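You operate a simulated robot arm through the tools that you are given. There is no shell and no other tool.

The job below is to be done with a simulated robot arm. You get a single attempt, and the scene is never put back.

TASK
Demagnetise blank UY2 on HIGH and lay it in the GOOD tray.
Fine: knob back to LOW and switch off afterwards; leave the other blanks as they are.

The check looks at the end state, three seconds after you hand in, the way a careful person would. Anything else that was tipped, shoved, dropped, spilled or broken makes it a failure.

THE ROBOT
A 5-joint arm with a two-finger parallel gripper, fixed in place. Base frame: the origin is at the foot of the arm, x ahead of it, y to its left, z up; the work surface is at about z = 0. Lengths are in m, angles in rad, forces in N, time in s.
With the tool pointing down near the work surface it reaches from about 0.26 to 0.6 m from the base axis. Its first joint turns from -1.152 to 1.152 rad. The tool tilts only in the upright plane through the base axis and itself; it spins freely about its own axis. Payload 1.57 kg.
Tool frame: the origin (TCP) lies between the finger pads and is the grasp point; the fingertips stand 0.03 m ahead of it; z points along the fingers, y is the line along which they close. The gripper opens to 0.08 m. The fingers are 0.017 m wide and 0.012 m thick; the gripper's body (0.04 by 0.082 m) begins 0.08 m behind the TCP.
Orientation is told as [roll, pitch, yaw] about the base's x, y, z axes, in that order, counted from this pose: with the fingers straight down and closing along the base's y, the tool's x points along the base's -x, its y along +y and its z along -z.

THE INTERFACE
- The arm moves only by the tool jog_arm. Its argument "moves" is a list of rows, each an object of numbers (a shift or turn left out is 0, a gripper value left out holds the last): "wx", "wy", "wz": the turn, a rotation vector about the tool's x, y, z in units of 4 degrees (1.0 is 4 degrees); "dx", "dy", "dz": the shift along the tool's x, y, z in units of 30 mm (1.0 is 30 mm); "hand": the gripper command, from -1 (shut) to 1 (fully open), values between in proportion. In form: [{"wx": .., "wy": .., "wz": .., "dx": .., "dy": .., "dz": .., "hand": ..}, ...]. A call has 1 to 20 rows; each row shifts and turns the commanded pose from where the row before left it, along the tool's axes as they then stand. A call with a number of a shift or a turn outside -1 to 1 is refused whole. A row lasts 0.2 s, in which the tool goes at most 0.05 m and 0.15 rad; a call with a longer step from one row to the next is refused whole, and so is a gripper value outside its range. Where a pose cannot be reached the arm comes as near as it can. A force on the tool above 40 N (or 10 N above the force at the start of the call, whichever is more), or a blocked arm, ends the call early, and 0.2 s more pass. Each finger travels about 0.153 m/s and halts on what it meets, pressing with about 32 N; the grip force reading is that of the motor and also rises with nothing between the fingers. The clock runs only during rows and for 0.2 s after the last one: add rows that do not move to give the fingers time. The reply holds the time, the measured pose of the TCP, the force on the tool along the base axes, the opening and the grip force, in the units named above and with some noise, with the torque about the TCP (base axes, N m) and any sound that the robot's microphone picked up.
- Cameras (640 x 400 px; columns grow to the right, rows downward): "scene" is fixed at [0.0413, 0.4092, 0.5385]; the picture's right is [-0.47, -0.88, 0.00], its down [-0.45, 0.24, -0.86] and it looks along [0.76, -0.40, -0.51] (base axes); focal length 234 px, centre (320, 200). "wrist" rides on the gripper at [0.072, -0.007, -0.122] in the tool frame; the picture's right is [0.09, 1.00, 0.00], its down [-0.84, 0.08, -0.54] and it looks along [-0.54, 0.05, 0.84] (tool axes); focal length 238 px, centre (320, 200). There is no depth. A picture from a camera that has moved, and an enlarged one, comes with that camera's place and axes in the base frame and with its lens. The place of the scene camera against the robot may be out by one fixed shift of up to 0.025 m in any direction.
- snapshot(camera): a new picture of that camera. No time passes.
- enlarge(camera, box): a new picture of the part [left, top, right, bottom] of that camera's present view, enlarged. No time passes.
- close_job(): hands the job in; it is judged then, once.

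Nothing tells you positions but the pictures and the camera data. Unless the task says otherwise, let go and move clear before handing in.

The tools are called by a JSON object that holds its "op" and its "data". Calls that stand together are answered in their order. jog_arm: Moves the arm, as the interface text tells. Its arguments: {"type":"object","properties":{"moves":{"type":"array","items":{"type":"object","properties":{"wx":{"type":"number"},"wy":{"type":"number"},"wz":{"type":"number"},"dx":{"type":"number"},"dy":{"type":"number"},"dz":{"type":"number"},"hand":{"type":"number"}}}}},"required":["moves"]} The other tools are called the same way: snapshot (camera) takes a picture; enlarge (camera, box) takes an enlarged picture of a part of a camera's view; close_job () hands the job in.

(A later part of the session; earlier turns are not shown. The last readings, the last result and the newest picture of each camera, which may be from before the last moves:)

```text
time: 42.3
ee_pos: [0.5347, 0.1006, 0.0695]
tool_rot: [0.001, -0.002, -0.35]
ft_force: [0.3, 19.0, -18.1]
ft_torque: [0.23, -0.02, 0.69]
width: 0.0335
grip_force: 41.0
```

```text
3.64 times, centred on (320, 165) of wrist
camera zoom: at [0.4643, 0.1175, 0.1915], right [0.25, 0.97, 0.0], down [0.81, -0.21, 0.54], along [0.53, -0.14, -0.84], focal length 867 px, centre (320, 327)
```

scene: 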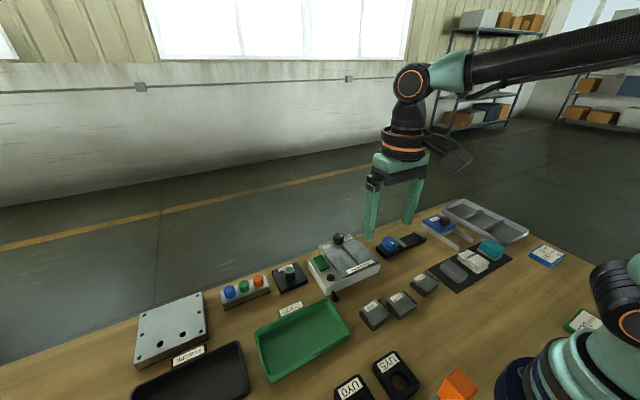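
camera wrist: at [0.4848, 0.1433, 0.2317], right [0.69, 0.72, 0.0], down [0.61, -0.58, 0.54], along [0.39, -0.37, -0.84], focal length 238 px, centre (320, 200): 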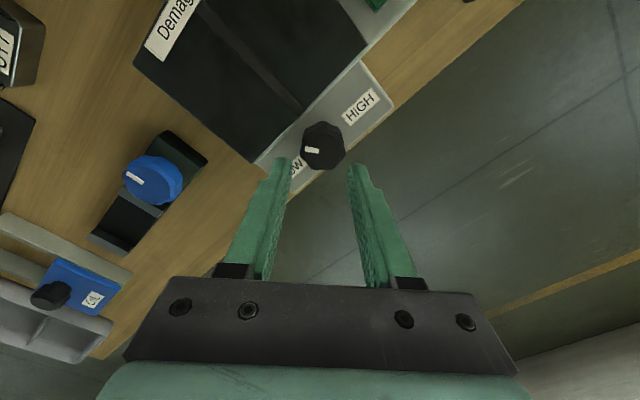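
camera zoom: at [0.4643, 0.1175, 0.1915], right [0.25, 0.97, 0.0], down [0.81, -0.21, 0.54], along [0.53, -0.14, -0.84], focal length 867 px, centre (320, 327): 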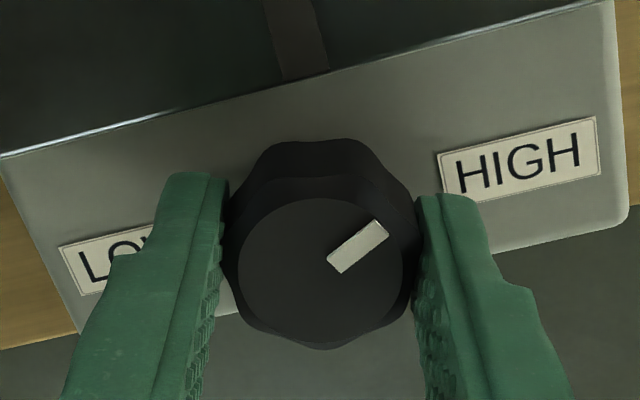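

Torque rose to 0.69 N·m, so the HIGH stop is reached. I release, lift and check the pointer.

{"op": "jog_arm", "data": {"moves": [{"hand": 0.1}, {"hand": 0.1}, {"dz": -0.7}, {"dz": -0.8}, {"dz": -0.8}, {}]}}

{"op": "enlarge", "data": {"camera": "wrist", "box": [240, 90, 400, 200]}}

{"op": "enlarge", "data": {"camera": "scene", "box": [280, 210, 400, 310]}}

```text
time: 43.7
ee_pos: [0.5367, 0.0996, 0.1377]
tool_rot: [0.001, -0.001, -0.35]
ft_force: [-0.5, 0.2, 0.0]
ft_torque: [0.0, 0.01, 0.01]
width: 0.0436
grip_force: 0.0
```

```text
3.64 times, centred on (320, 145) of wrist
camera zoom: at [0.4675, 0.1164, 0.2612], right [0.25, 0.97, 0.0], down [0.81, -0.21, 0.54], along [0.52, -0.14, -0.84], focal length 867 px, centre (320, 400)
```

zoom: 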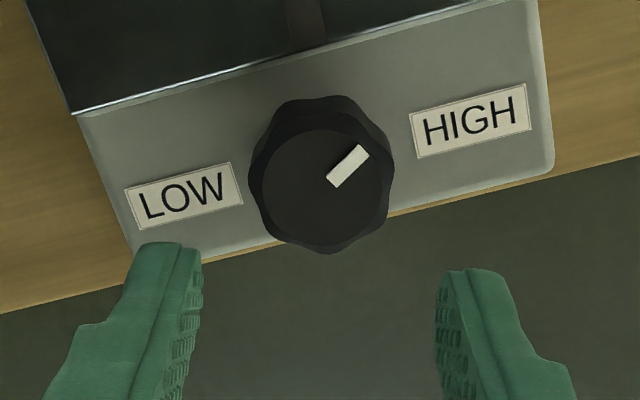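

```text
4.00 times, centred on (340, 260) of scene
camera zoom: at [0.0413, 0.4092, 0.5385], right [-0.47, -0.88, 0.0], down [-0.45, 0.24, -0.86], along [0.76, -0.4, -0.51], focal length 938 px, centre (240, -40)
```

zoom: 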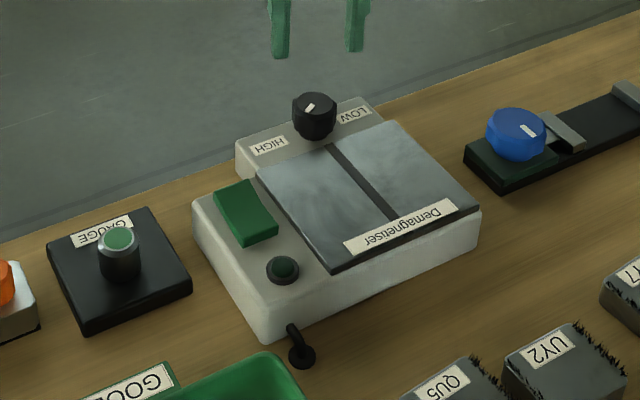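

The knob now points to HIGH, at the mirror position of LOW. Next I straighten the hand and move to look at the rocker switch.

{"op": "jog_arm", "data": {"moves": [{"wz": -1, "dz": -0.4, "hand": 1}, {"wz": -1, "dz": -0.4}, {"wz": -1, "dz": -0.3}, {"wz": -1}, {"wz": -1}, {"dx": 0.9, "dy": 0.57}, {"dx": 0.9, "dy": 0.57}, {"dx": 0.9, "dy": 0.57}, {"dx": 0.9, "dy": 0.57}, {"dx": 0.9, "dy": 0.57}, {}]}}

{"op": "snapshot", "data": {"camera": "wrist"}}

{"op": "enlarge", "data": {"camera": "wrist", "box": [240, 110, 400, 220]}}

```text
time: 46.1
ee_pos: [0.4006, 0.1853, 0.1697]
tool_rot: [-0.001, -0.002, 0.0]
ft_force: [-0.5, 0.6, -0.1]
ft_torque: [-0.01, 0.02, -0.01]
width: 0.0801
grip_force: 0.1
```

```text
taken
camera wrist: at [0.3294, 0.1767, 0.2923], right [-0.09, 1.0, 0.0], down [0.84, 0.08, 0.54], along [0.54, 0.05, -0.84], focal length 238 px, centre (320, 200)
```

wrist: 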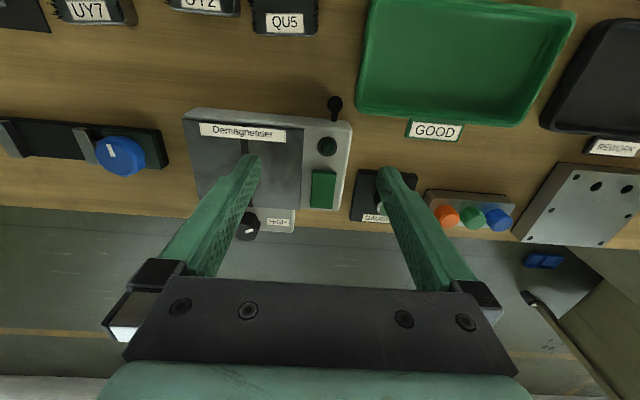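

```text
3.64 times, centred on (320, 165) of wrist
camera zoom: at [0.3294, 0.1767, 0.2923], right [-0.09, 1.0, 0.0], down [0.84, 0.08, 0.54], along [0.54, 0.05, -0.84], focal length 867 px, centre (320, 327)
```

zoom: 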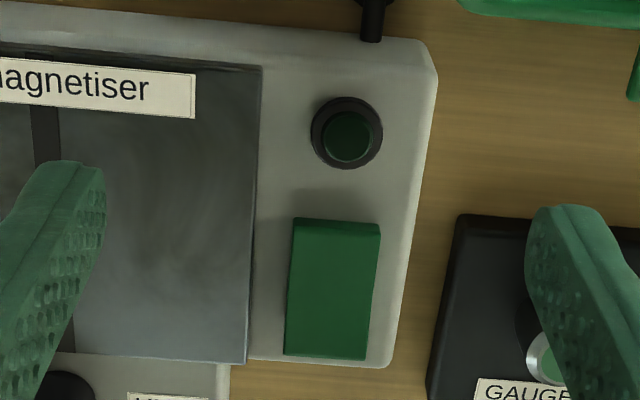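

The rocker spans x≈0.45–0.49 at y≈0.193, and its raised far end is near z≈0.057. I'll close the fingers and hover above the far end.

{"op": "jog_arm", "data": {"moves": [{"dx": -0.672, "dy": 0.078, "hand": -1}, {"dx": -0.672, "dy": 0.078}, {"dx": -0.672, "dy": 0.078}, {"dx": -0.672, "dy": 0.078}, {"dz": 0.7}, {"dz": 0.7}, {"dz": 0.6}, {}]}}

{"op": "snapshot", "data": {"camera": "wrist"}}

{"op": "enlarge", "data": {"camera": "wrist", "box": [240, 80, 400, 200]}}

{"op": "enlarge", "data": {"camera": "scene", "box": [290, 220, 370, 290]}}

```text
time: 47.9
ee_pos: [0.4784, 0.1943, 0.111]
tool_rot: [0.0, 0.0, 0.001]
ft_force: [1.5, 0.5, 0.2]
ft_torque: [-0.02, 0.01, 0.01]
width: 0.0001
grip_force: 21.1
```

```text
taken
camera wrist: at [0.4069, 0.1869, 0.2334], right [-0.09, 1.0, 0.0], down [0.84, 0.08, 0.54], along [0.54, 0.05, -0.84], focal length 238 px, centre (320, 200)
```

wrist: 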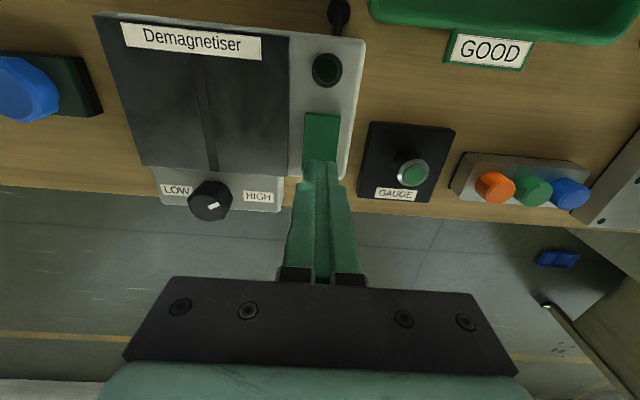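

```text
3.33 times, centred on (320, 140) of wrist
camera zoom: at [0.4069, 0.1869, 0.2334], right [-0.09, 1.0, 0.0], down [0.84, 0.08, 0.54], along [0.54, 0.05, -0.84], focal length 794 px, centre (320, 400)
```

zoom: 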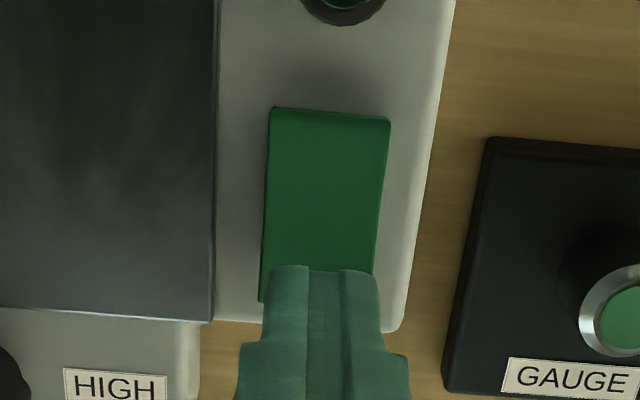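

```text
5.71 times, centred on (330, 255) of scene
camera zoom: at [0.0413, 0.4092, 0.5385], right [-0.47, -0.88, 0.0], down [-0.45, 0.24, -0.86], along [0.76, -0.4, -0.51], focal length 1339 px, centre (263, -114)
```

zoom: 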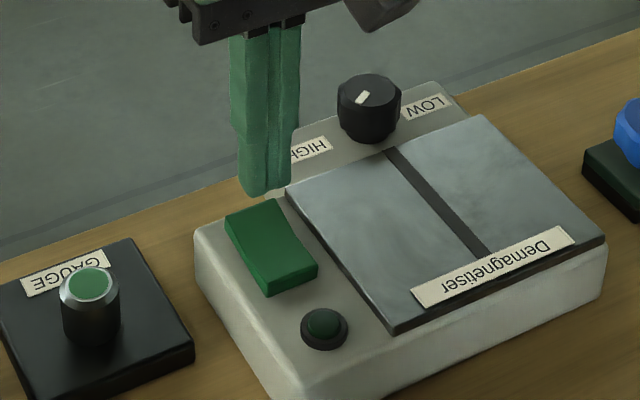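

{"op": "jog_arm", "data": {"moves": [{"dx": -0.13}, {"dz": 0.5}, {"dz": 0.2}, {"dz": 0.1}, {"dz": 0.1}, {"dz": 0.1}, {"dz": 0.1}, {}]}}

{"op": "enlarge", "data": {"camera": "scene", "box": [290, 220, 370, 290]}}

```text
time: 49.8
ee_pos: [0.4865, 0.1932, 0.0816]
tool_rot: [0.004, -0.007, 0.0]
ft_force: [-0.8, -0.3, 2.3]
ft_torque: [-0.03, -0.01, 0.01]
width: 0.0
grip_force: 21.6
heard: click
stopped in row 8: the force on the tool passed its limit at 42 N (the readings are from after the stop); the commanded pose is now the measured one
```

```text
5.71 times, centred on (330, 255) of scene
camera zoom: at [0.0413, 0.4092, 0.5385], right [-0.47, -0.88, 0.0], down [-0.45, 0.24, -0.86], along [0.76, -0.4, -0.51], focal length 1339 px, centre (263, -114)
```

zoom: 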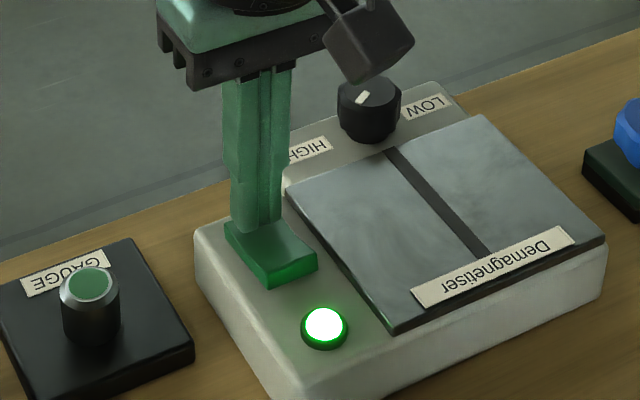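

The rocker clicked, the lamp is lit green and the demagnetiser is ON with the knob at HIGH. I lift off, open the hand and move above UY2 for a precise look.

{"op": "jog_arm", "data": {"moves": [{"dz": -0.9}, {"dz": -0.9}, {"dz": -0.9}, {"dz": -0.6, "hand": 1}, {"dx": 0.936, "dy": -0.586}, {"dx": 0.936, "dy": -0.586}, {"dx": 0.936, "dy": -0.586}, {"dx": 0.936, "dy": -0.586}, {"dx": 0.936, "dy": -0.586}, {"dx": 0.936, "dy": -0.586}, {"dx": 0.936, "dy": -0.586}, {}]}}

{"op": "snapshot", "data": {"camera": "wrist"}}

{"op": "enlarge", "data": {"camera": "wrist", "box": [240, 60, 400, 170]}}

{"op": "enlarge", "data": {"camera": "scene", "box": [280, 220, 400, 310]}}

```text
time: 52.4
ee_pos: [0.2897, 0.0707, 0.1793]
tool_rot: [0.001, -0.008, 0.0]
ft_force: [-0.4, -0.8, -0.3]
ft_torque: [0.0, -0.02, -0.02]
width: 0.0799
grip_force: 0.1
```

```text
taken
camera wrist: at [0.2166, 0.0637, 0.3], right [-0.09, 1.0, 0.0], down [0.83, 0.08, 0.55], along [0.55, 0.05, -0.84], focal length 238 px, centre (320, 200)
```

wrist: 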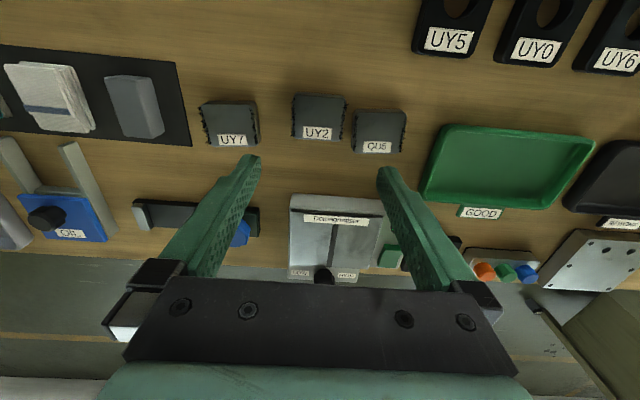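

```text
3.64 times, centred on (320, 115) of wrist
camera zoom: at [0.2166, 0.0637, 0.3], right [-0.09, 1.0, 0.0], down [0.83, 0.08, 0.55], along [0.55, 0.05, -0.84], focal length 867 px, centre (320, 509)
```

zoom: 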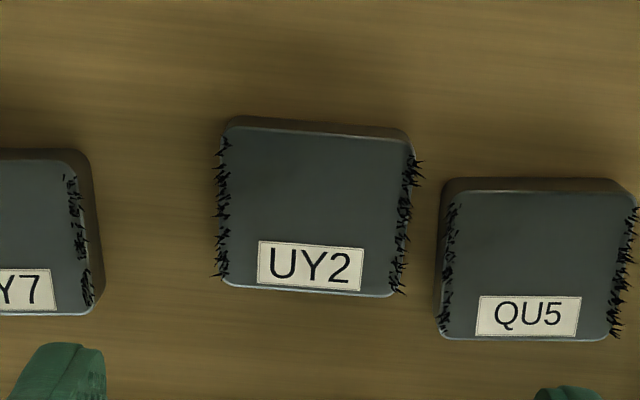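

```text
4.44 times, centred on (340, 265) of scene
camera zoom: at [0.0413, 0.4092, 0.5385], right [-0.47, -0.88, 0.0], down [-0.45, 0.24, -0.86], along [0.76, -0.4, -0.51], focal length 1042 px, centre (231, -89)
```

zoom: 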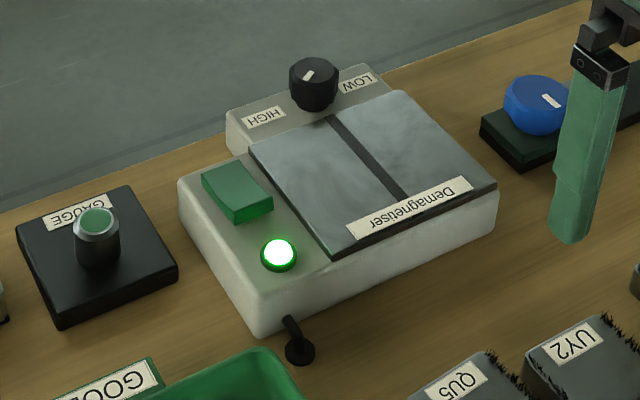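

Demag is ON. UY2's top centre is near (0.288, 0.068), about 48 mm in x by 55 mm in y by 25 mm tall, and it is aligned with the base axes. The gap to QU5 is too small for a finger, so I'll turn the hand 90° and grip it across x.

{"op": "jog_arm", "data": {"moves": [{"dx": 0.055, "dy": -0.093, "wy": 0.11}, {"wz": -1}, {"wz": -1}, {"wz": -1}, {"wz": -1}, {"wz": -1}, {"wz": -1}, {"wz": -1}, {"wz": -1}, {"wz": -1}, {"wz": -1}, {"wz": -1}, {"wz": -1}, {"wz": -1}, {"wz": -1}, {"wz": -1}, {"wz": -1}, {"wz": -1}, {"wz": -1}, {"wz": -1}]}}

{"op": "jog_arm", "data": {"moves": [{"wz": -1}, {"wz": -1}, {"wz": -1}, {"wz": -0.5}, {"dz": 0.9}, {"dz": 0.9}, {}]}}

{"op": "snapshot", "data": {"camera": "wrist"}}

{"op": "enlarge", "data": {"camera": "wrist", "box": [220, 60, 420, 200]}}

```text
time: 56.6
ee_pos: [0.2876, 0.0675, 0.1782]
tool_rot: [0.001, 0.0, 1.327]
ft_force: [-0.9, -0.7, -1.1]
ft_torque: [0.04, 0.05, -0.02]
width: 0.0803
grip_force: 0.0
```

```text
time: 58.2
ee_pos: [0.2872, 0.0698, 0.1222]
tool_rot: [0.0, 0.001, 1.572]
ft_force: [-0.4, 0.6, -0.5]
ft_torque: [-0.02, 0.0, -0.02]
width: 0.0799
grip_force: 0.1
```

```text
taken
camera wrist: at [0.2942, -0.0035, 0.2451], right [-1.0, -0.09, 0.0], down [-0.08, 0.84, 0.54], along [-0.05, 0.54, -0.84], focal length 238 px, centre (320, 200)
```

wrist: 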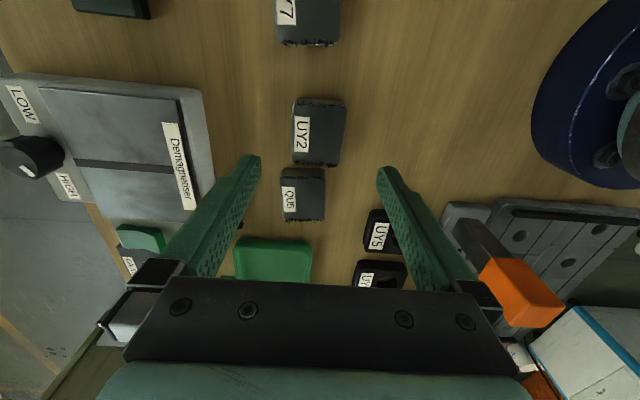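

```text
2.86 times, centred on (320, 130) of wrist
camera zoom: at [0.2942, -0.0035, 0.2451], right [-1.0, -0.09, 0.0], down [-0.08, 0.84, 0.54], along [-0.05, 0.54, -0.84], focal length 681 px, centre (320, 400)
```

zoom: 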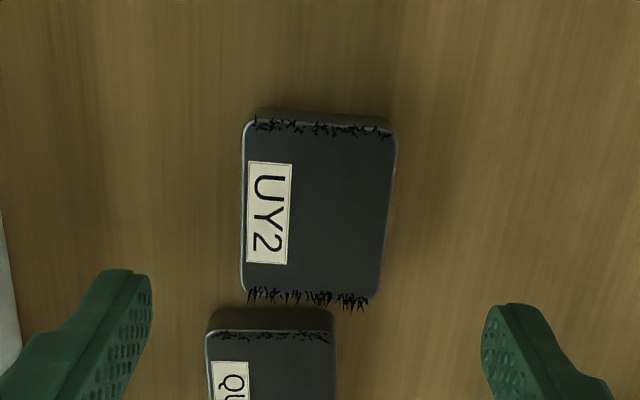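

{"op": "jog_arm", "data": {"moves": [{"dx": 0.05, "dy": -0.06}, {"dz": 0.9}, {"dz": 0.9}, {"dz": 0.6}, {"dz": 0.42}, {}]}}

{"op": "snapshot", "data": {"camera": "wrist"}}

{"op": "enlarge", "data": {"camera": "scene", "box": [340, 250, 460, 340]}}

```text
time: 59.6
ee_pos: [0.29, 0.0668, 0.0379]
tool_rot: [0.0, 0.0, 1.571]
ft_force: [-0.4, 0.2, -0.2]
ft_torque: [-0.01, 0.0, -0.02]
width: 0.0803
grip_force: 0.1
```

```text
taken
camera wrist: at [0.2971, -0.006, 0.1609], right [-1.0, -0.09, 0.0], down [-0.08, 0.84, 0.54], along [-0.05, 0.54, -0.84], focal length 238 px, centre (320, 200)
```

wrist: 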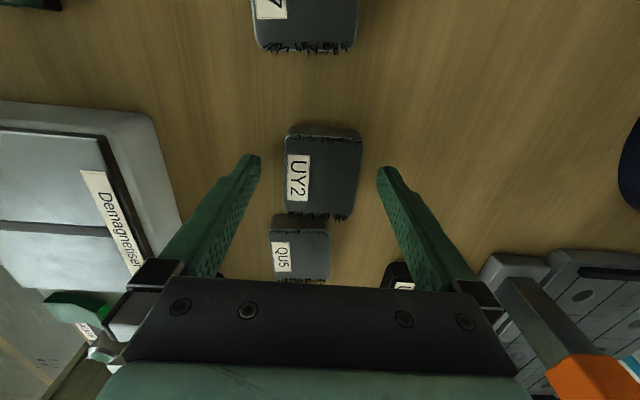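

```text
4.44 times, centred on (400, 295) of scene
camera zoom: at [0.0413, 0.4092, 0.5385], right [-0.47, -0.88, 0.0], down [-0.45, 0.24, -0.86], along [0.76, -0.4, -0.51], focal length 1042 px, centre (-36, -222)
```

zoom: 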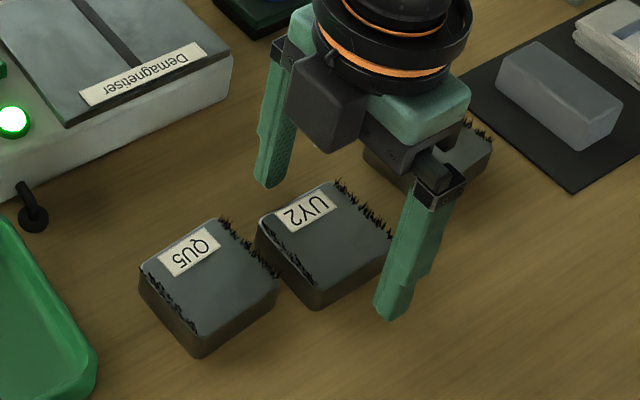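

The open fingers straddle UY2 across x, clear of QU5 and UY7. Now I close the grip.

{"op": "jog_arm", "data": {"moves": [{"hand": -1}, {"hand": -1}, {"hand": -1}]}}

{"op": "enlarge", "data": {"camera": "wrist", "box": [220, 100, 420, 240]}}

```text
time: 60.4
ee_pos: [0.2892, 0.0671, 0.0383]
tool_rot: [0.001, 0.001, 1.571]
ft_force: [-0.8, -0.7, 0.1]
ft_torque: [-0.01, 0.0, -0.01]
width: 0.0496
grip_force: 32.3
```

```text
2.86 times, centred on (320, 170) of wrist
camera zoom: at [0.297, -0.0059, 0.161], right [-1.0, -0.09, 0.0], down [-0.08, 0.84, 0.54], along [-0.05, 0.54, -0.84], focal length 681 px, centre (320, 286)
```

zoom: 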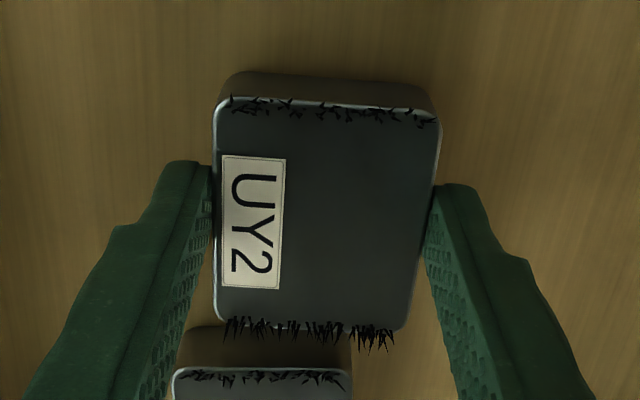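

UY2 is gripped at about 50 mm width. I lift it straight up and check.

{"op": "jog_arm", "data": {"moves": [{"dz": -0.2}, {"dz": -0.5}, {"dz": -0.8}, {"dz": -0.8}, {"dz": -0.8}, {"dz": -0.8}, {}]}}

{"op": "snapshot", "data": {"camera": "wrist"}}

{"op": "snapshot", "data": {"camera": "scene"}}

```text
time: 62.0
ee_pos: [0.2894, 0.0657, 0.1562]
tool_rot: [-0.001, 0.001, 1.568]
ft_force: [-0.3, 0.1, -4.5]
ft_torque: [0.01, -0.02, -0.03]
width: 0.0498
grip_force: 32.0
```

```text
taken
camera wrist: at [0.2969, -0.0064, 0.2786], right [-1.0, -0.09, 0.0], down [-0.08, 0.84, 0.54], along [-0.05, 0.54, -0.84], focal length 238 px, centre (320, 200)
```

wrist: 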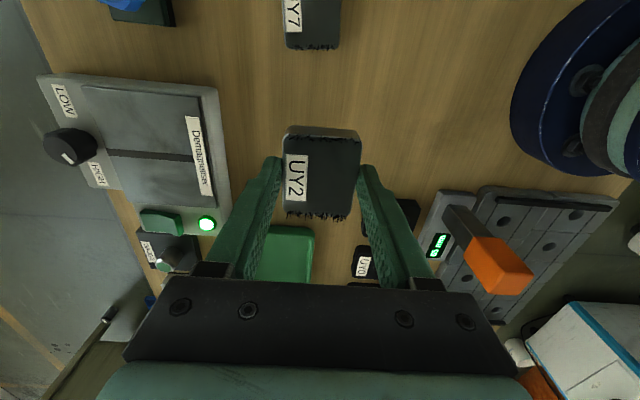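

```text
taken
```

scene: 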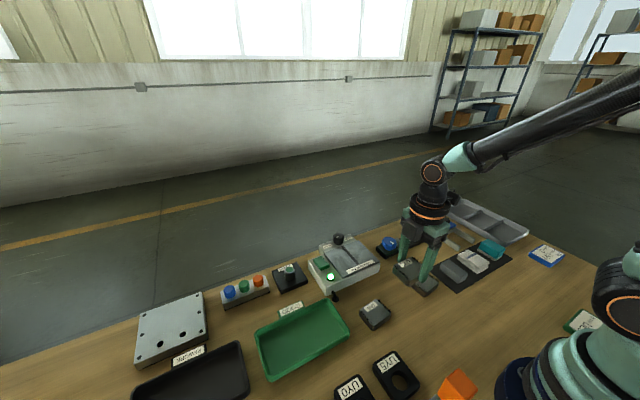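

{"op": "enlarge", "data": {"camera": "wrist", "box": [400, 180, 560, 300]}}

{"op": "enlarge", "data": {"camera": "wrist", "box": [30, 60, 260, 290]}}

```text
3.33 times, centred on (480, 240) of wrist
camera zoom: at [0.2969, -0.0064, 0.2786], right [-1.0, -0.09, 0.0], down [-0.08, 0.84, 0.54], along [-0.05, 0.54, -0.84], focal length 794 px, centre (-213, 67)
```

zoom: 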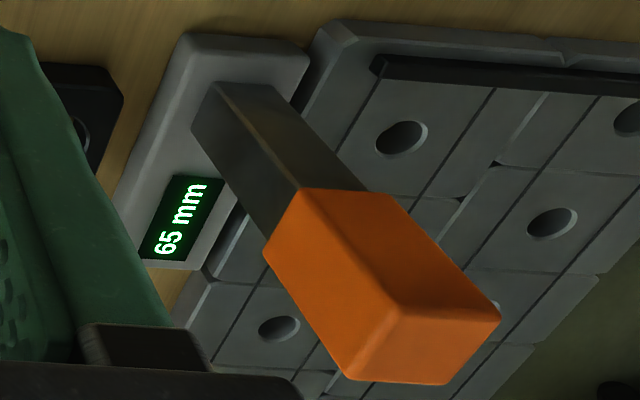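

```text
1.74 times, centred on (145, 175) of wrist
camera zoom: at [0.2969, -0.0064, 0.2786], right [-1.0, -0.09, 0.0], down [-0.08, 0.84, 0.54], along [-0.05, 0.54, -0.84], focal length 414 px, centre (624, 244)
```

zoom: 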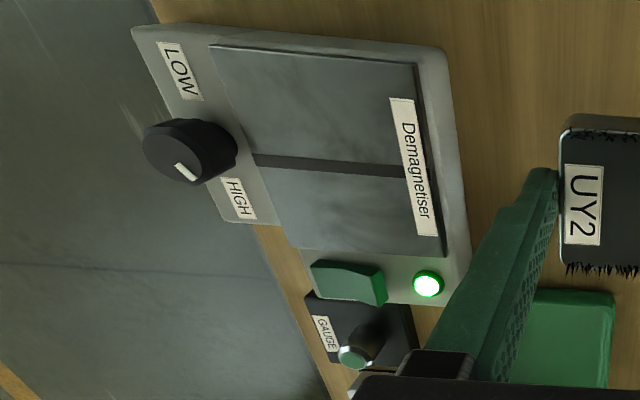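

UY2 is in the hand (about 0.46 kg) and the filings are still on it; the lamp is lit. I carry it over the middle of the demagnetiser plate, centred on the dark pole gap at about (0.455, 0.1035).

{"op": "jog_arm", "data": {"moves": [{"dx": -0.207, "dy": -0.92}, {"dx": -0.207, "dy": -0.92}, {"dx": -0.207, "dy": -0.92}, {"dx": -0.207, "dy": -0.92}, {"dx": -0.207, "dy": -0.92}, {"dx": -0.207, "dy": -0.92}, {"dz": 0.5}, {"dz": 0.5}, {}]}}

{"op": "snapshot", "data": {"camera": "wrist"}}

{"op": "enlarge", "data": {"camera": "scene", "box": [280, 200, 420, 310]}}

```text
time: 64.0
ee_pos: [0.4555, 0.1037, 0.1256]
tool_rot: [0.002, 0.001, 1.571]
ft_force: [0.4, 0.4, -5.1]
ft_torque: [-0.01, -0.03, 0.0]
width: 0.0497
grip_force: 32.3
```

```text
taken
camera wrist: at [0.4615, 0.0307, 0.2492], right [-1.0, -0.09, 0.0], down [-0.08, 0.84, 0.54], along [-0.05, 0.54, -0.84], focal length 238 px, centre (320, 200)
```

wrist: 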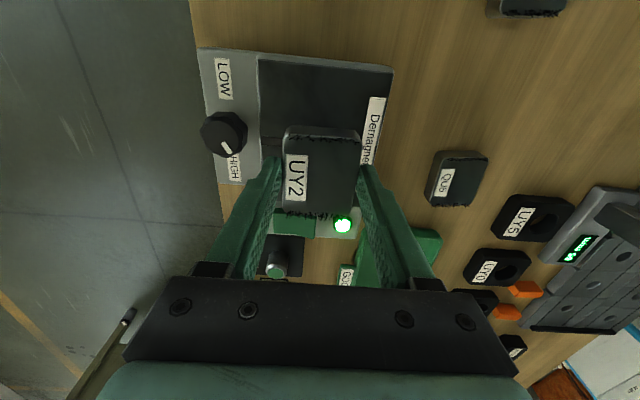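

```text
3.64 times, centred on (350, 255) of scene
camera zoom: at [0.0413, 0.4092, 0.5385], right [-0.47, -0.88, 0.0], down [-0.45, 0.24, -0.86], along [0.76, -0.4, -0.51], focal length 852 px, centre (211, 0)
```

zoom: 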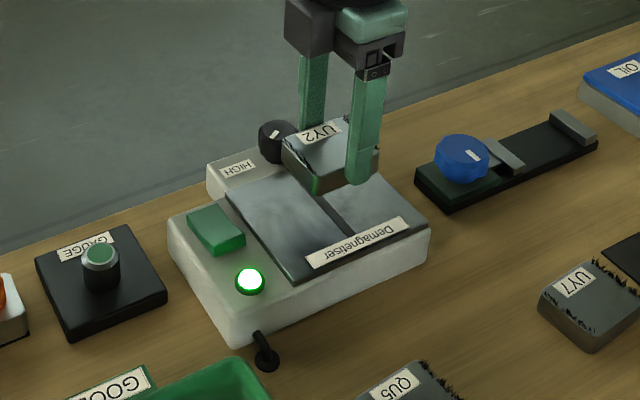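

UY2 hovers over the pole gap. I lower it slowly toward the plate.

{"op": "jog_arm", "data": {"moves": [{"dz": 0.3}, {"dz": 0.3}, {"dz": 0.25}, {"dz": 0.05}, {}]}}

{"op": "enlarge", "data": {"camera": "scene", "box": [280, 200, 420, 310]}}

{"op": "enlarge", "data": {"camera": "wrist", "box": [220, 80, 420, 240]}}

```text
time: 65.2
ee_pos: [0.4557, 0.1039, 0.0986]
tool_rot: [0.001, 0.0, 1.572]
ft_force: [0.8, 0.5, -5.3]
ft_torque: [0.0, -0.03, 0.02]
width: 0.0497
grip_force: 32.4
```

```text
3.64 times, centred on (350, 255) of scene
camera zoom: at [0.0413, 0.4092, 0.5385], right [-0.47, -0.88, 0.0], down [-0.45, 0.24, -0.86], along [0.76, -0.4, -0.51], focal length 852 px, centre (211, 0)
```

zoom: 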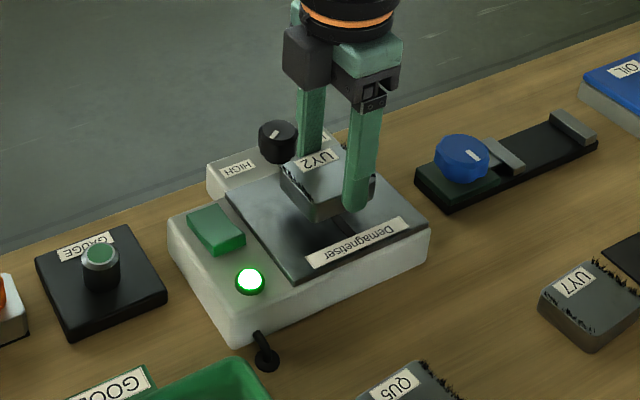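

```text
2.50 times, centred on (320, 160) of wrist
camera zoom: at [0.4612, 0.0309, 0.2224], right [-1.0, -0.09, 0.0], down [-0.08, 0.84, 0.54], along [-0.05, 0.54, -0.84], focal length 596 px, centre (320, 300)
```

zoom: 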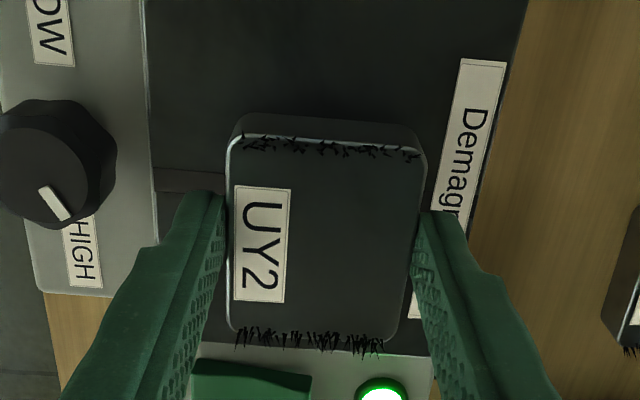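

{"op": "jog_arm", "data": {"moves": [{"dz": 0.05}, {"dz": 0.05}, {"dz": 0.05}, {"dz": 0.05}, {}]}}

```text
time: 66.4
ee_pos: [0.4544, 0.1056, 0.0936]
tool_rot: [0.0, 0.0, 1.572]
ft_force: [-0.3, -0.2, -4.4]
ft_torque: [-0.02, -0.01, -0.03]
width: 0.0496
grip_force: 32.4
```

{"op": "jog_arm", "data": {"moves": [{"dz": 0.05}, {"dz": 0.05}, {"dz": 0.05}, {}]}}

{"op": "enlarge", "data": {"camera": "scene", "box": [310, 220, 390, 290]}}

{"op": "enlarge", "data": {"camera": "wrist", "box": [220, 80, 420, 240]}}

```text
time: 67.4
ee_pos: [0.4538, 0.1058, 0.0895]
tool_rot: [0.003, 0.001, 1.571]
ft_force: [0.3, 0.4, -4.7]
ft_torque: [0.0, -0.01, 0.01]
width: 0.0496
grip_force: 31.6
```

```text
5.71 times, centred on (350, 255) of scene
camera zoom: at [0.0413, 0.4092, 0.5385], right [-0.47, -0.88, 0.0], down [-0.45, 0.24, -0.86], along [0.76, -0.4, -0.51], focal length 1339 px, centre (149, -114)
```

zoom: 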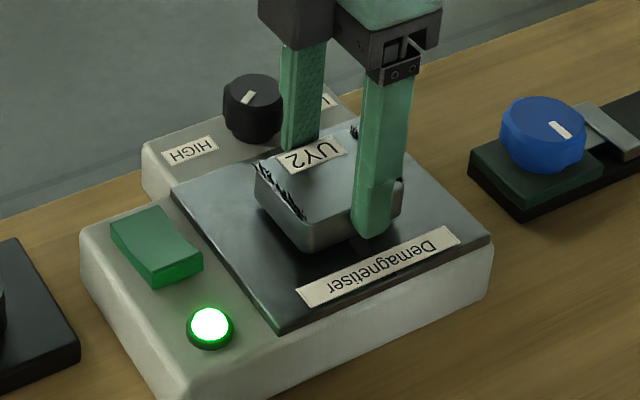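

```text
2.50 times, centred on (320, 160) of wrist
camera zoom: at [0.4614, 0.0316, 0.211], right [-1.0, -0.09, 0.0], down [-0.08, 0.84, 0.54], along [-0.05, 0.54, -0.84], focal length 596 px, centre (320, 300)
```

zoom: 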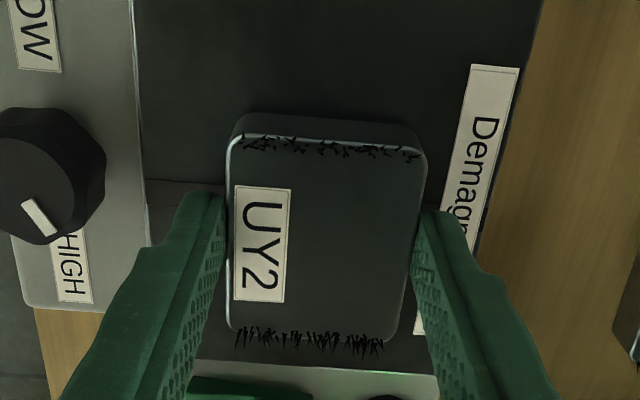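

{"op": "jog_arm", "data": {"moves": [{"dz": 0.05}, {"dz": 0.05}, {}]}}

{"op": "enlarge", "data": {"camera": "scene", "box": [310, 220, 390, 290]}}

```text
time: 68.2
ee_pos: [0.4548, 0.1038, 0.0847]
tool_rot: [-0.003, 0.0, 1.571]
ft_force: [0.5, -0.1, -4.9]
ft_torque: [-0.02, 0.0, 0.0]
width: 0.0496
grip_force: 32.3
```

```text
5.71 times, centred on (350, 255) of scene
camera zoom: at [0.0413, 0.4092, 0.5385], right [-0.47, -0.88, 0.0], down [-0.45, 0.24, -0.86], along [0.76, -0.4, -0.51], focal length 1339 px, centre (149, -114)
```

zoom: 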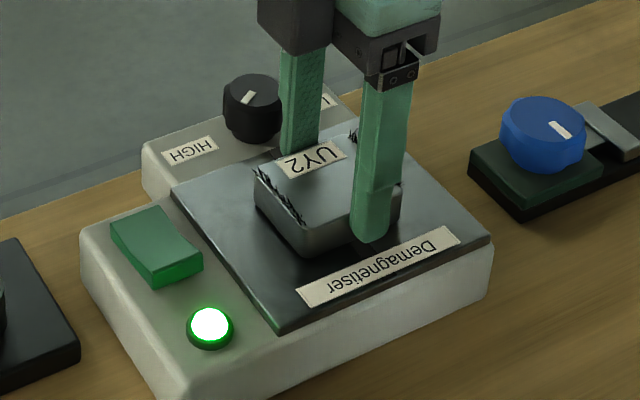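

{"op": "enlarge", "data": {"camera": "wrist", "box": [220, 80, 420, 240]}}

{"op": "enlarge", "data": {"camera": "scene", "box": [330, 230, 370, 265]}}

```text
2.50 times, centred on (320, 160) of wrist
camera zoom: at [0.4618, 0.0317, 0.2076], right [-1.0, -0.09, 0.0], down [-0.08, 0.84, 0.54], along [-0.05, 0.54, -0.84], focal length 596 px, centre (320, 300)
```

zoom: 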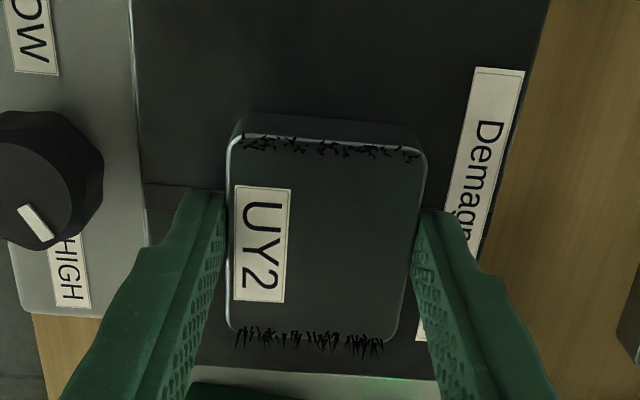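

```text
11.43 times, centred on (350, 248) of scene
camera zoom: at [0.0413, 0.4092, 0.5385], right [-0.47, -0.88, 0.0], down [-0.45, 0.24, -0.86], along [0.76, -0.4, -0.51], focal length 2679 px, centre (-23, -343)
```

zoom: 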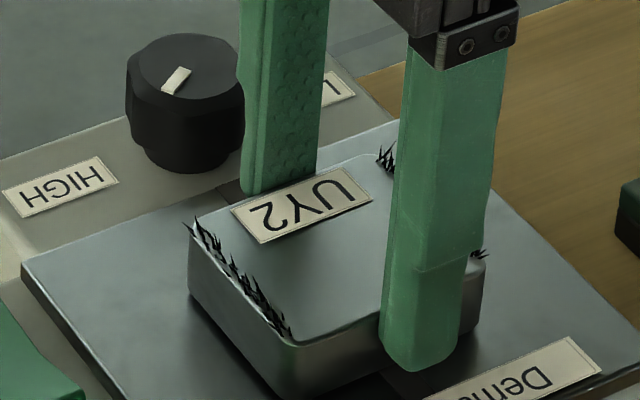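

{"op": "jog_arm", "data": {"moves": [{"dz": 0.05}, {}]}}

{"op": "jog_arm", "data": {"moves": [{"dz": 0.05}, {}]}}

```text
time: 68.8
ee_pos: [0.4555, 0.105, 0.0842]
tool_rot: [0.001, 0.0, 1.572]
ft_force: [0.2, 0.0, -3.9]
ft_torque: [-0.03, -0.01, 0.02]
width: 0.0497
grip_force: 31.6
```

```text
time: 69.4
ee_pos: [0.4552, 0.1042, 0.0843]
tool_rot: [-0.001, 0.0, 1.572]
ft_force: [0.0, -0.2, -3.5]
ft_torque: [-0.07, 0.02, -0.01]
width: 0.0498
grip_force: 31.5
```

Contact with the plate is beginning. I press down a hair more to seat it.

{"op": "jog_arm", "data": {"moves": [{"dz": 0.05}, {}, {}]}}

{"op": "enlarge", "data": {"camera": "scene", "box": [310, 220, 390, 290]}}

{"op": "enlarge", "data": {"camera": "wrist", "box": [220, 80, 420, 240]}}

```text
time: 70.2
ee_pos: [0.4551, 0.106, 0.0838]
tool_rot: [-0.002, 0.001, 1.571]
ft_force: [-8.3, -5.0, 26.1]
ft_torque: [-0.2, 0.31, 0.15]
width: 0.0498
grip_force: 32.0
```

```text
5.71 times, centred on (350, 255) of scene
camera zoom: at [0.0412, 0.4092, 0.5386], right [-0.47, -0.88, 0.0], down [-0.45, 0.24, -0.86], along [0.76, -0.4, -0.51], focal length 1339 px, centre (149, -114)
```

zoom: 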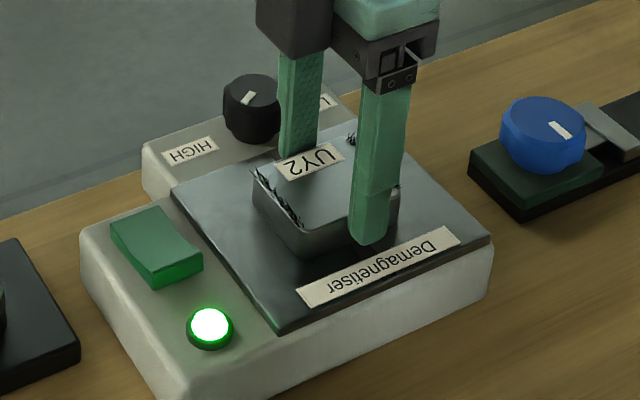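

```text
2.50 times, centred on (320, 160) of wrist
camera zoom: at [0.4622, 0.0319, 0.2057], right [-1.0, -0.09, 0.0], down [-0.08, 0.84, 0.54], along [-0.05, 0.54, -0.84], focal length 596 px, centre (320, 300)
```

zoom: 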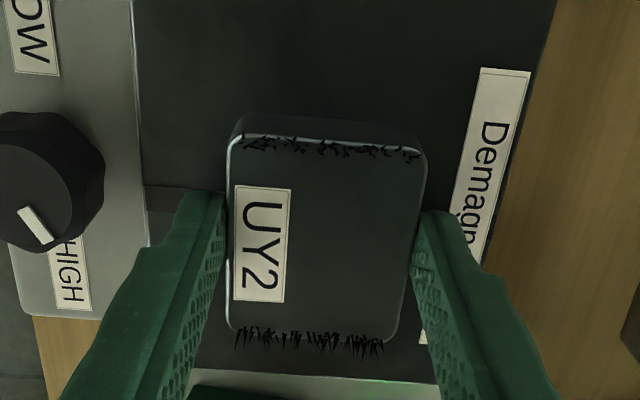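

UY2 is seated on the plate. I relieve the pressing force slightly and hold it there a few seconds while the field is on.

{"op": "jog_arm", "data": {"moves": [{"dz": -0.04}, {}, {}, {}, {}, {}, {}, {}, {}, {}, {}, {}, {}, {}, {}, {}, {}, {}, {}, {}]}}

{"op": "enlarge", "data": {"camera": "wrist", "box": [220, 80, 420, 240]}}

{"op": "enlarge", "data": {"camera": "scene", "box": [310, 220, 390, 290]}}

```text
time: 74.4
ee_pos: [0.455, 0.1049, 0.0836]
tool_rot: [0.0, 0.0, 1.571]
ft_force: [5.9, 6.1, 16.3]
ft_torque: [0.19, -0.21, 0.02]
width: 0.0495
grip_force: 32.2
```

```text
2.50 times, centred on (320, 160) of wrist
camera zoom: at [0.4617, 0.0323, 0.2055], right [-1.0, -0.09, 0.0], down [-0.08, 0.84, 0.54], along [-0.05, 0.54, -0.84], focal length 596 px, centre (320, 300)
```

zoom: 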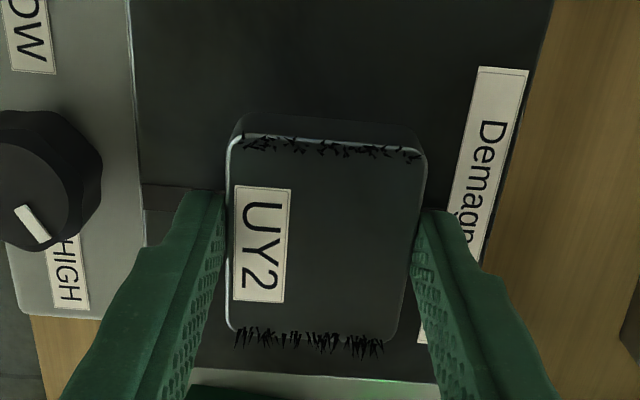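

```text
5.71 times, centred on (350, 255) of scene
camera zoom: at [0.0412, 0.4092, 0.5386], right [-0.47, -0.88, 0.0], down [-0.45, 0.24, -0.86], along [0.76, -0.4, -0.51], focal length 1339 px, centre (149, -114)
```

zoom: 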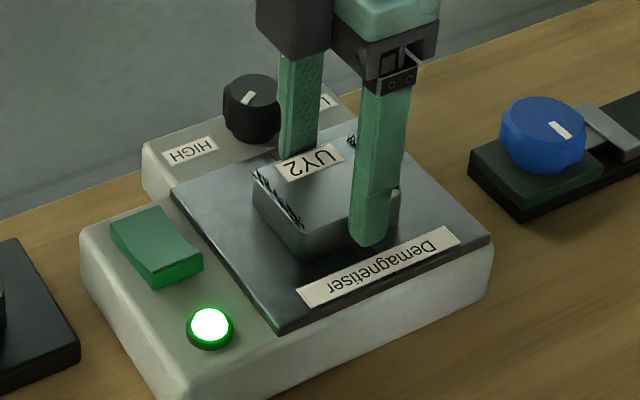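

The filings still cling after several seconds, as with a real plate demagnetiser, where the piece must be drawn slowly out of the live field. I lift it away slowly with the field on.

{"op": "jog_arm", "data": {"moves": [{"dz": -0.07}, {"dz": -0.07}, {"dz": -0.07}, {"dz": -0.07}, {"dz": -0.07}, {"dz": -0.07}, {"dz": -0.07}, {"dz": -0.07}, {"dz": -0.07}, {"dz": -0.07}, {"dz": -0.07}, {"dz": -0.07}, {"dz": -0.07}, {"dz": -0.07}, {"dz": -0.07}, {"dz": -0.07}, {"dz": -0.07}, {"dz": -0.07}, {"dz": -0.07}, {"dz": -0.07}]}}

{"op": "enlarge", "data": {"camera": "wrist", "box": [220, 80, 420, 240]}}

{"op": "enlarge", "data": {"camera": "scene", "box": [310, 210, 390, 280]}}

```text
time: 78.6
ee_pos: [0.4556, 0.1042, 0.1249]
tool_rot: [0.003, 0.0, 1.571]
ft_force: [0.5, 0.2, -4.7]
ft_torque: [-0.03, 0.0, 0.0]
width: 0.0498
grip_force: 31.9
```

```text
2.50 times, centred on (320, 160) of wrist
camera zoom: at [0.4617, 0.0307, 0.2468], right [-1.0, -0.09, 0.0], down [-0.08, 0.84, 0.54], along [-0.05, 0.54, -0.84], focal length 596 px, centre (320, 300)
```

zoom: 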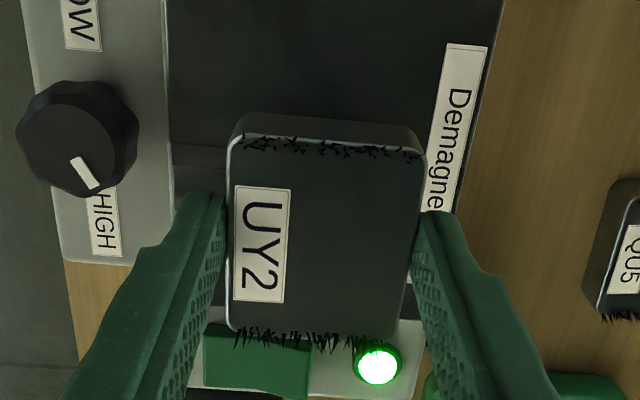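

```text
5.71 times, centred on (350, 245) of scene
camera zoom: at [0.0413, 0.4092, 0.5385], right [-0.47, -0.88, 0.0], down [-0.45, 0.24, -0.86], along [0.76, -0.4, -0.51], focal length 1339 px, centre (149, -57)
```

zoom: 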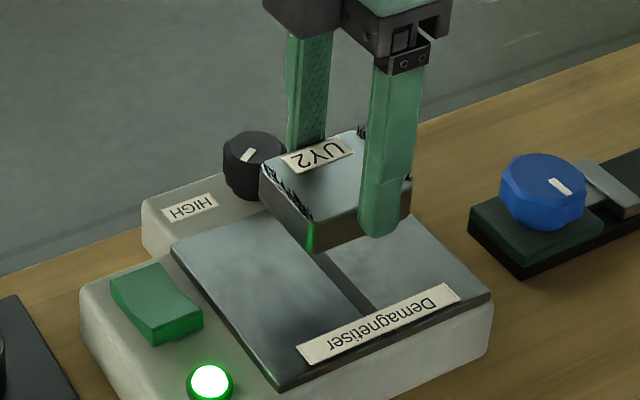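

The filings look slightly sparser now. I continue the slow withdrawal upward.

{"op": "jog_arm", "data": {"moves": [{"dz": -0.07}, {"dz": -0.07}, {"dz": -0.07}, {"dz": -0.07}, {"dz": -0.07}, {"dz": -0.07}, {"dz": -0.07}, {"dz": -0.07}, {"dz": -0.07}, {"dz": -0.07}, {"dz": -0.07}, {"dz": -0.07}, {"dz": -0.07}, {"dz": -0.07}, {"dz": -0.07}, {"dz": -0.07}, {"dz": -0.07}, {"dz": -0.07}, {"dz": -0.07}, {"dz": -0.07}]}}

{"op": "enlarge", "data": {"camera": "wrist", "box": [220, 80, 420, 240]}}

{"op": "enlarge", "data": {"camera": "scene", "box": [310, 200, 390, 270]}}

```text
time: 82.8
ee_pos: [0.4549, 0.1041, 0.1675]
tool_rot: [0.0, 0.001, 1.571]
ft_force: [0.4, 0.5, -4.4]
ft_torque: [0.03, -0.01, 0.01]
width: 0.0498
grip_force: 31.8
```

```text
2.50 times, centred on (320, 160) of wrist
camera zoom: at [0.4614, 0.0319, 0.2907], right [-1.0, -0.09, 0.0], down [-0.08, 0.84, 0.54], along [-0.05, 0.54, -0.84], focal length 596 px, centre (320, 300)
```

zoom: 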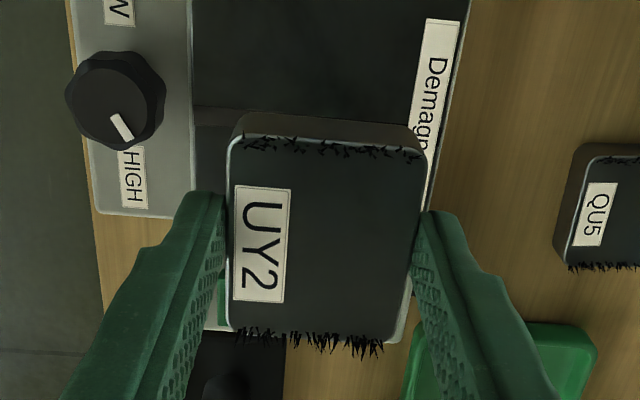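

```text
5.71 times, centred on (350, 235) of scene
camera zoom: at [0.0413, 0.4092, 0.5385], right [-0.47, -0.88, 0.0], down [-0.45, 0.24, -0.86], along [0.76, -0.4, -0.51], focal length 1339 px, centre (149, 0)
```

zoom: 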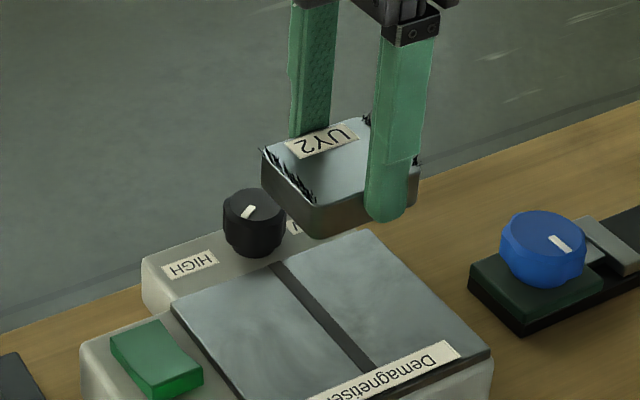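

{"op": "enlarge", "data": {"camera": "wrist", "box": [280, 110, 370, 230]}}

{"op": "enlarge", "data": {"camera": "scene", "box": [335, 210, 375, 245]}}

{"op": "enlarge", "data": {"camera": "wrist", "box": [390, 110, 490, 210]}}

```text
3.33 times, centred on (325, 170) of wrist
camera zoom: at [0.4614, 0.0319, 0.2907], right [-1.0, -0.09, 0.0], down [-0.08, 0.84, 0.54], along [-0.05, 0.54, -0.84], focal length 794 px, centre (303, 300)
```

zoom: 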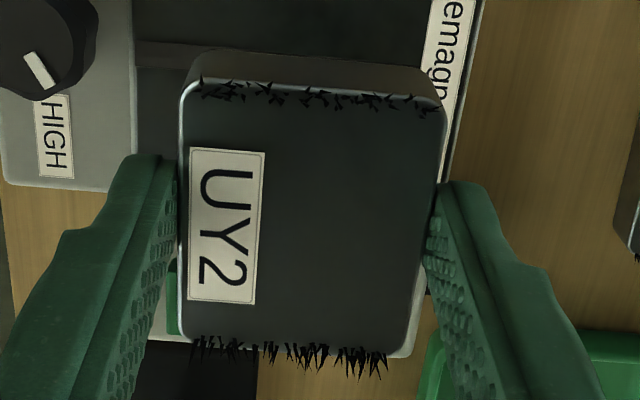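

```text
11.43 times, centred on (355, 228) of scene
camera zoom: at [0.0413, 0.4092, 0.5385], right [-0.47, -0.88, 0.0], down [-0.45, 0.24, -0.86], along [0.76, -0.4, -0.51], focal length 2679 px, centre (-80, -114)
```

zoom: 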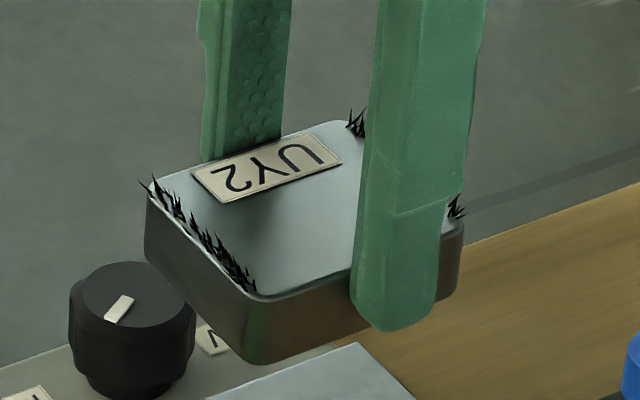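

```text
4.00 times, centred on (440, 160) of wrist
camera zoom: at [0.4614, 0.0319, 0.2907], right [-1.0, -0.09, 0.0], down [-0.08, 0.84, 0.54], along [-0.05, 0.54, -0.84], focal length 953 px, centre (-160, 360)
```

zoom: 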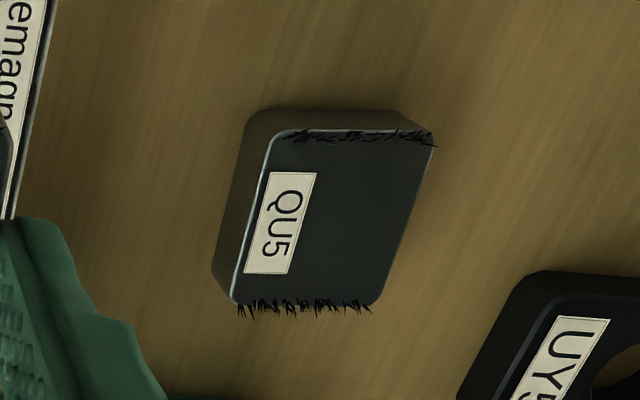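

The filings still cling at 83 mm above the plate. I keep withdrawing slowly to get it fully out of the field before judging.

{"op": "jog_arm", "data": {"moves": [{"dz": -0.1}, {"dz": -0.1}, {"dz": -0.1}, {"dz": -0.1}, {"dz": -0.1}, {"dz": -0.1}, {"dz": -0.1}, {"dz": -0.1}, {"dz": -0.1}, {"dz": -0.1}, {"dz": -0.1}, {"dz": -0.1}, {"dz": -0.1}, {"dz": -0.1}, {"dz": -0.1}, {"dz": -0.1}, {"dz": -0.1}, {"dz": -0.1}, {"dz": -0.1}, {"dz": -0.1}]}}

{"op": "enlarge", "data": {"camera": "wrist", "box": [260, 110, 380, 230]}}

{"op": "enlarge", "data": {"camera": "scene", "box": [280, 170, 420, 300]}}

```text
time: 87.0
ee_pos: [0.4555, 0.1037, 0.2266]
tool_rot: [0.001, 0.001, 1.57]
ft_force: [0.3, -0.2, -4.8]
ft_torque: [-0.01, 0.0, 0.0]
width: 0.0497
grip_force: 31.6
```

```text
3.33 times, centred on (320, 170) of wrist
camera zoom: at [0.4621, 0.0311, 0.3489], right [-1.0, -0.09, 0.0], down [-0.08, 0.84, 0.54], along [-0.05, 0.54, -0.84], focal length 794 px, centre (320, 300)
```

zoom: 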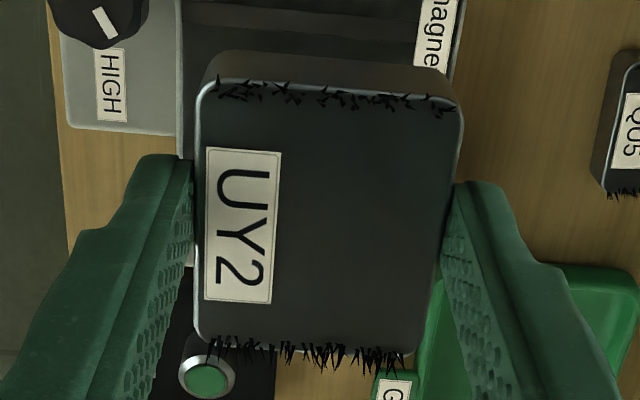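

```text
3.08 times, centred on (350, 235) of scene
camera zoom: at [0.0413, 0.4092, 0.5385], right [-0.47, -0.88, 0.0], down [-0.45, 0.24, -0.86], along [0.76, -0.4, -0.51], focal length 721 px, centre (228, 92)
```

zoom: 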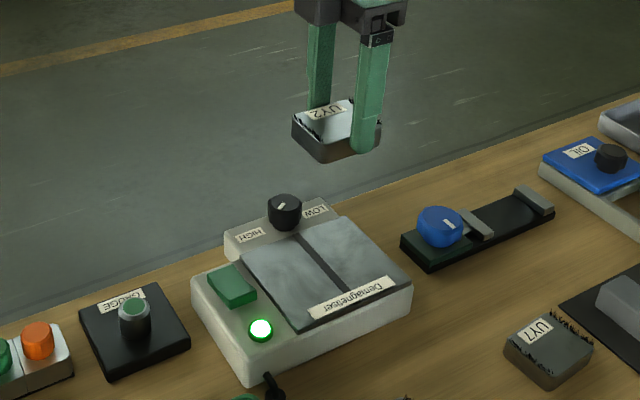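

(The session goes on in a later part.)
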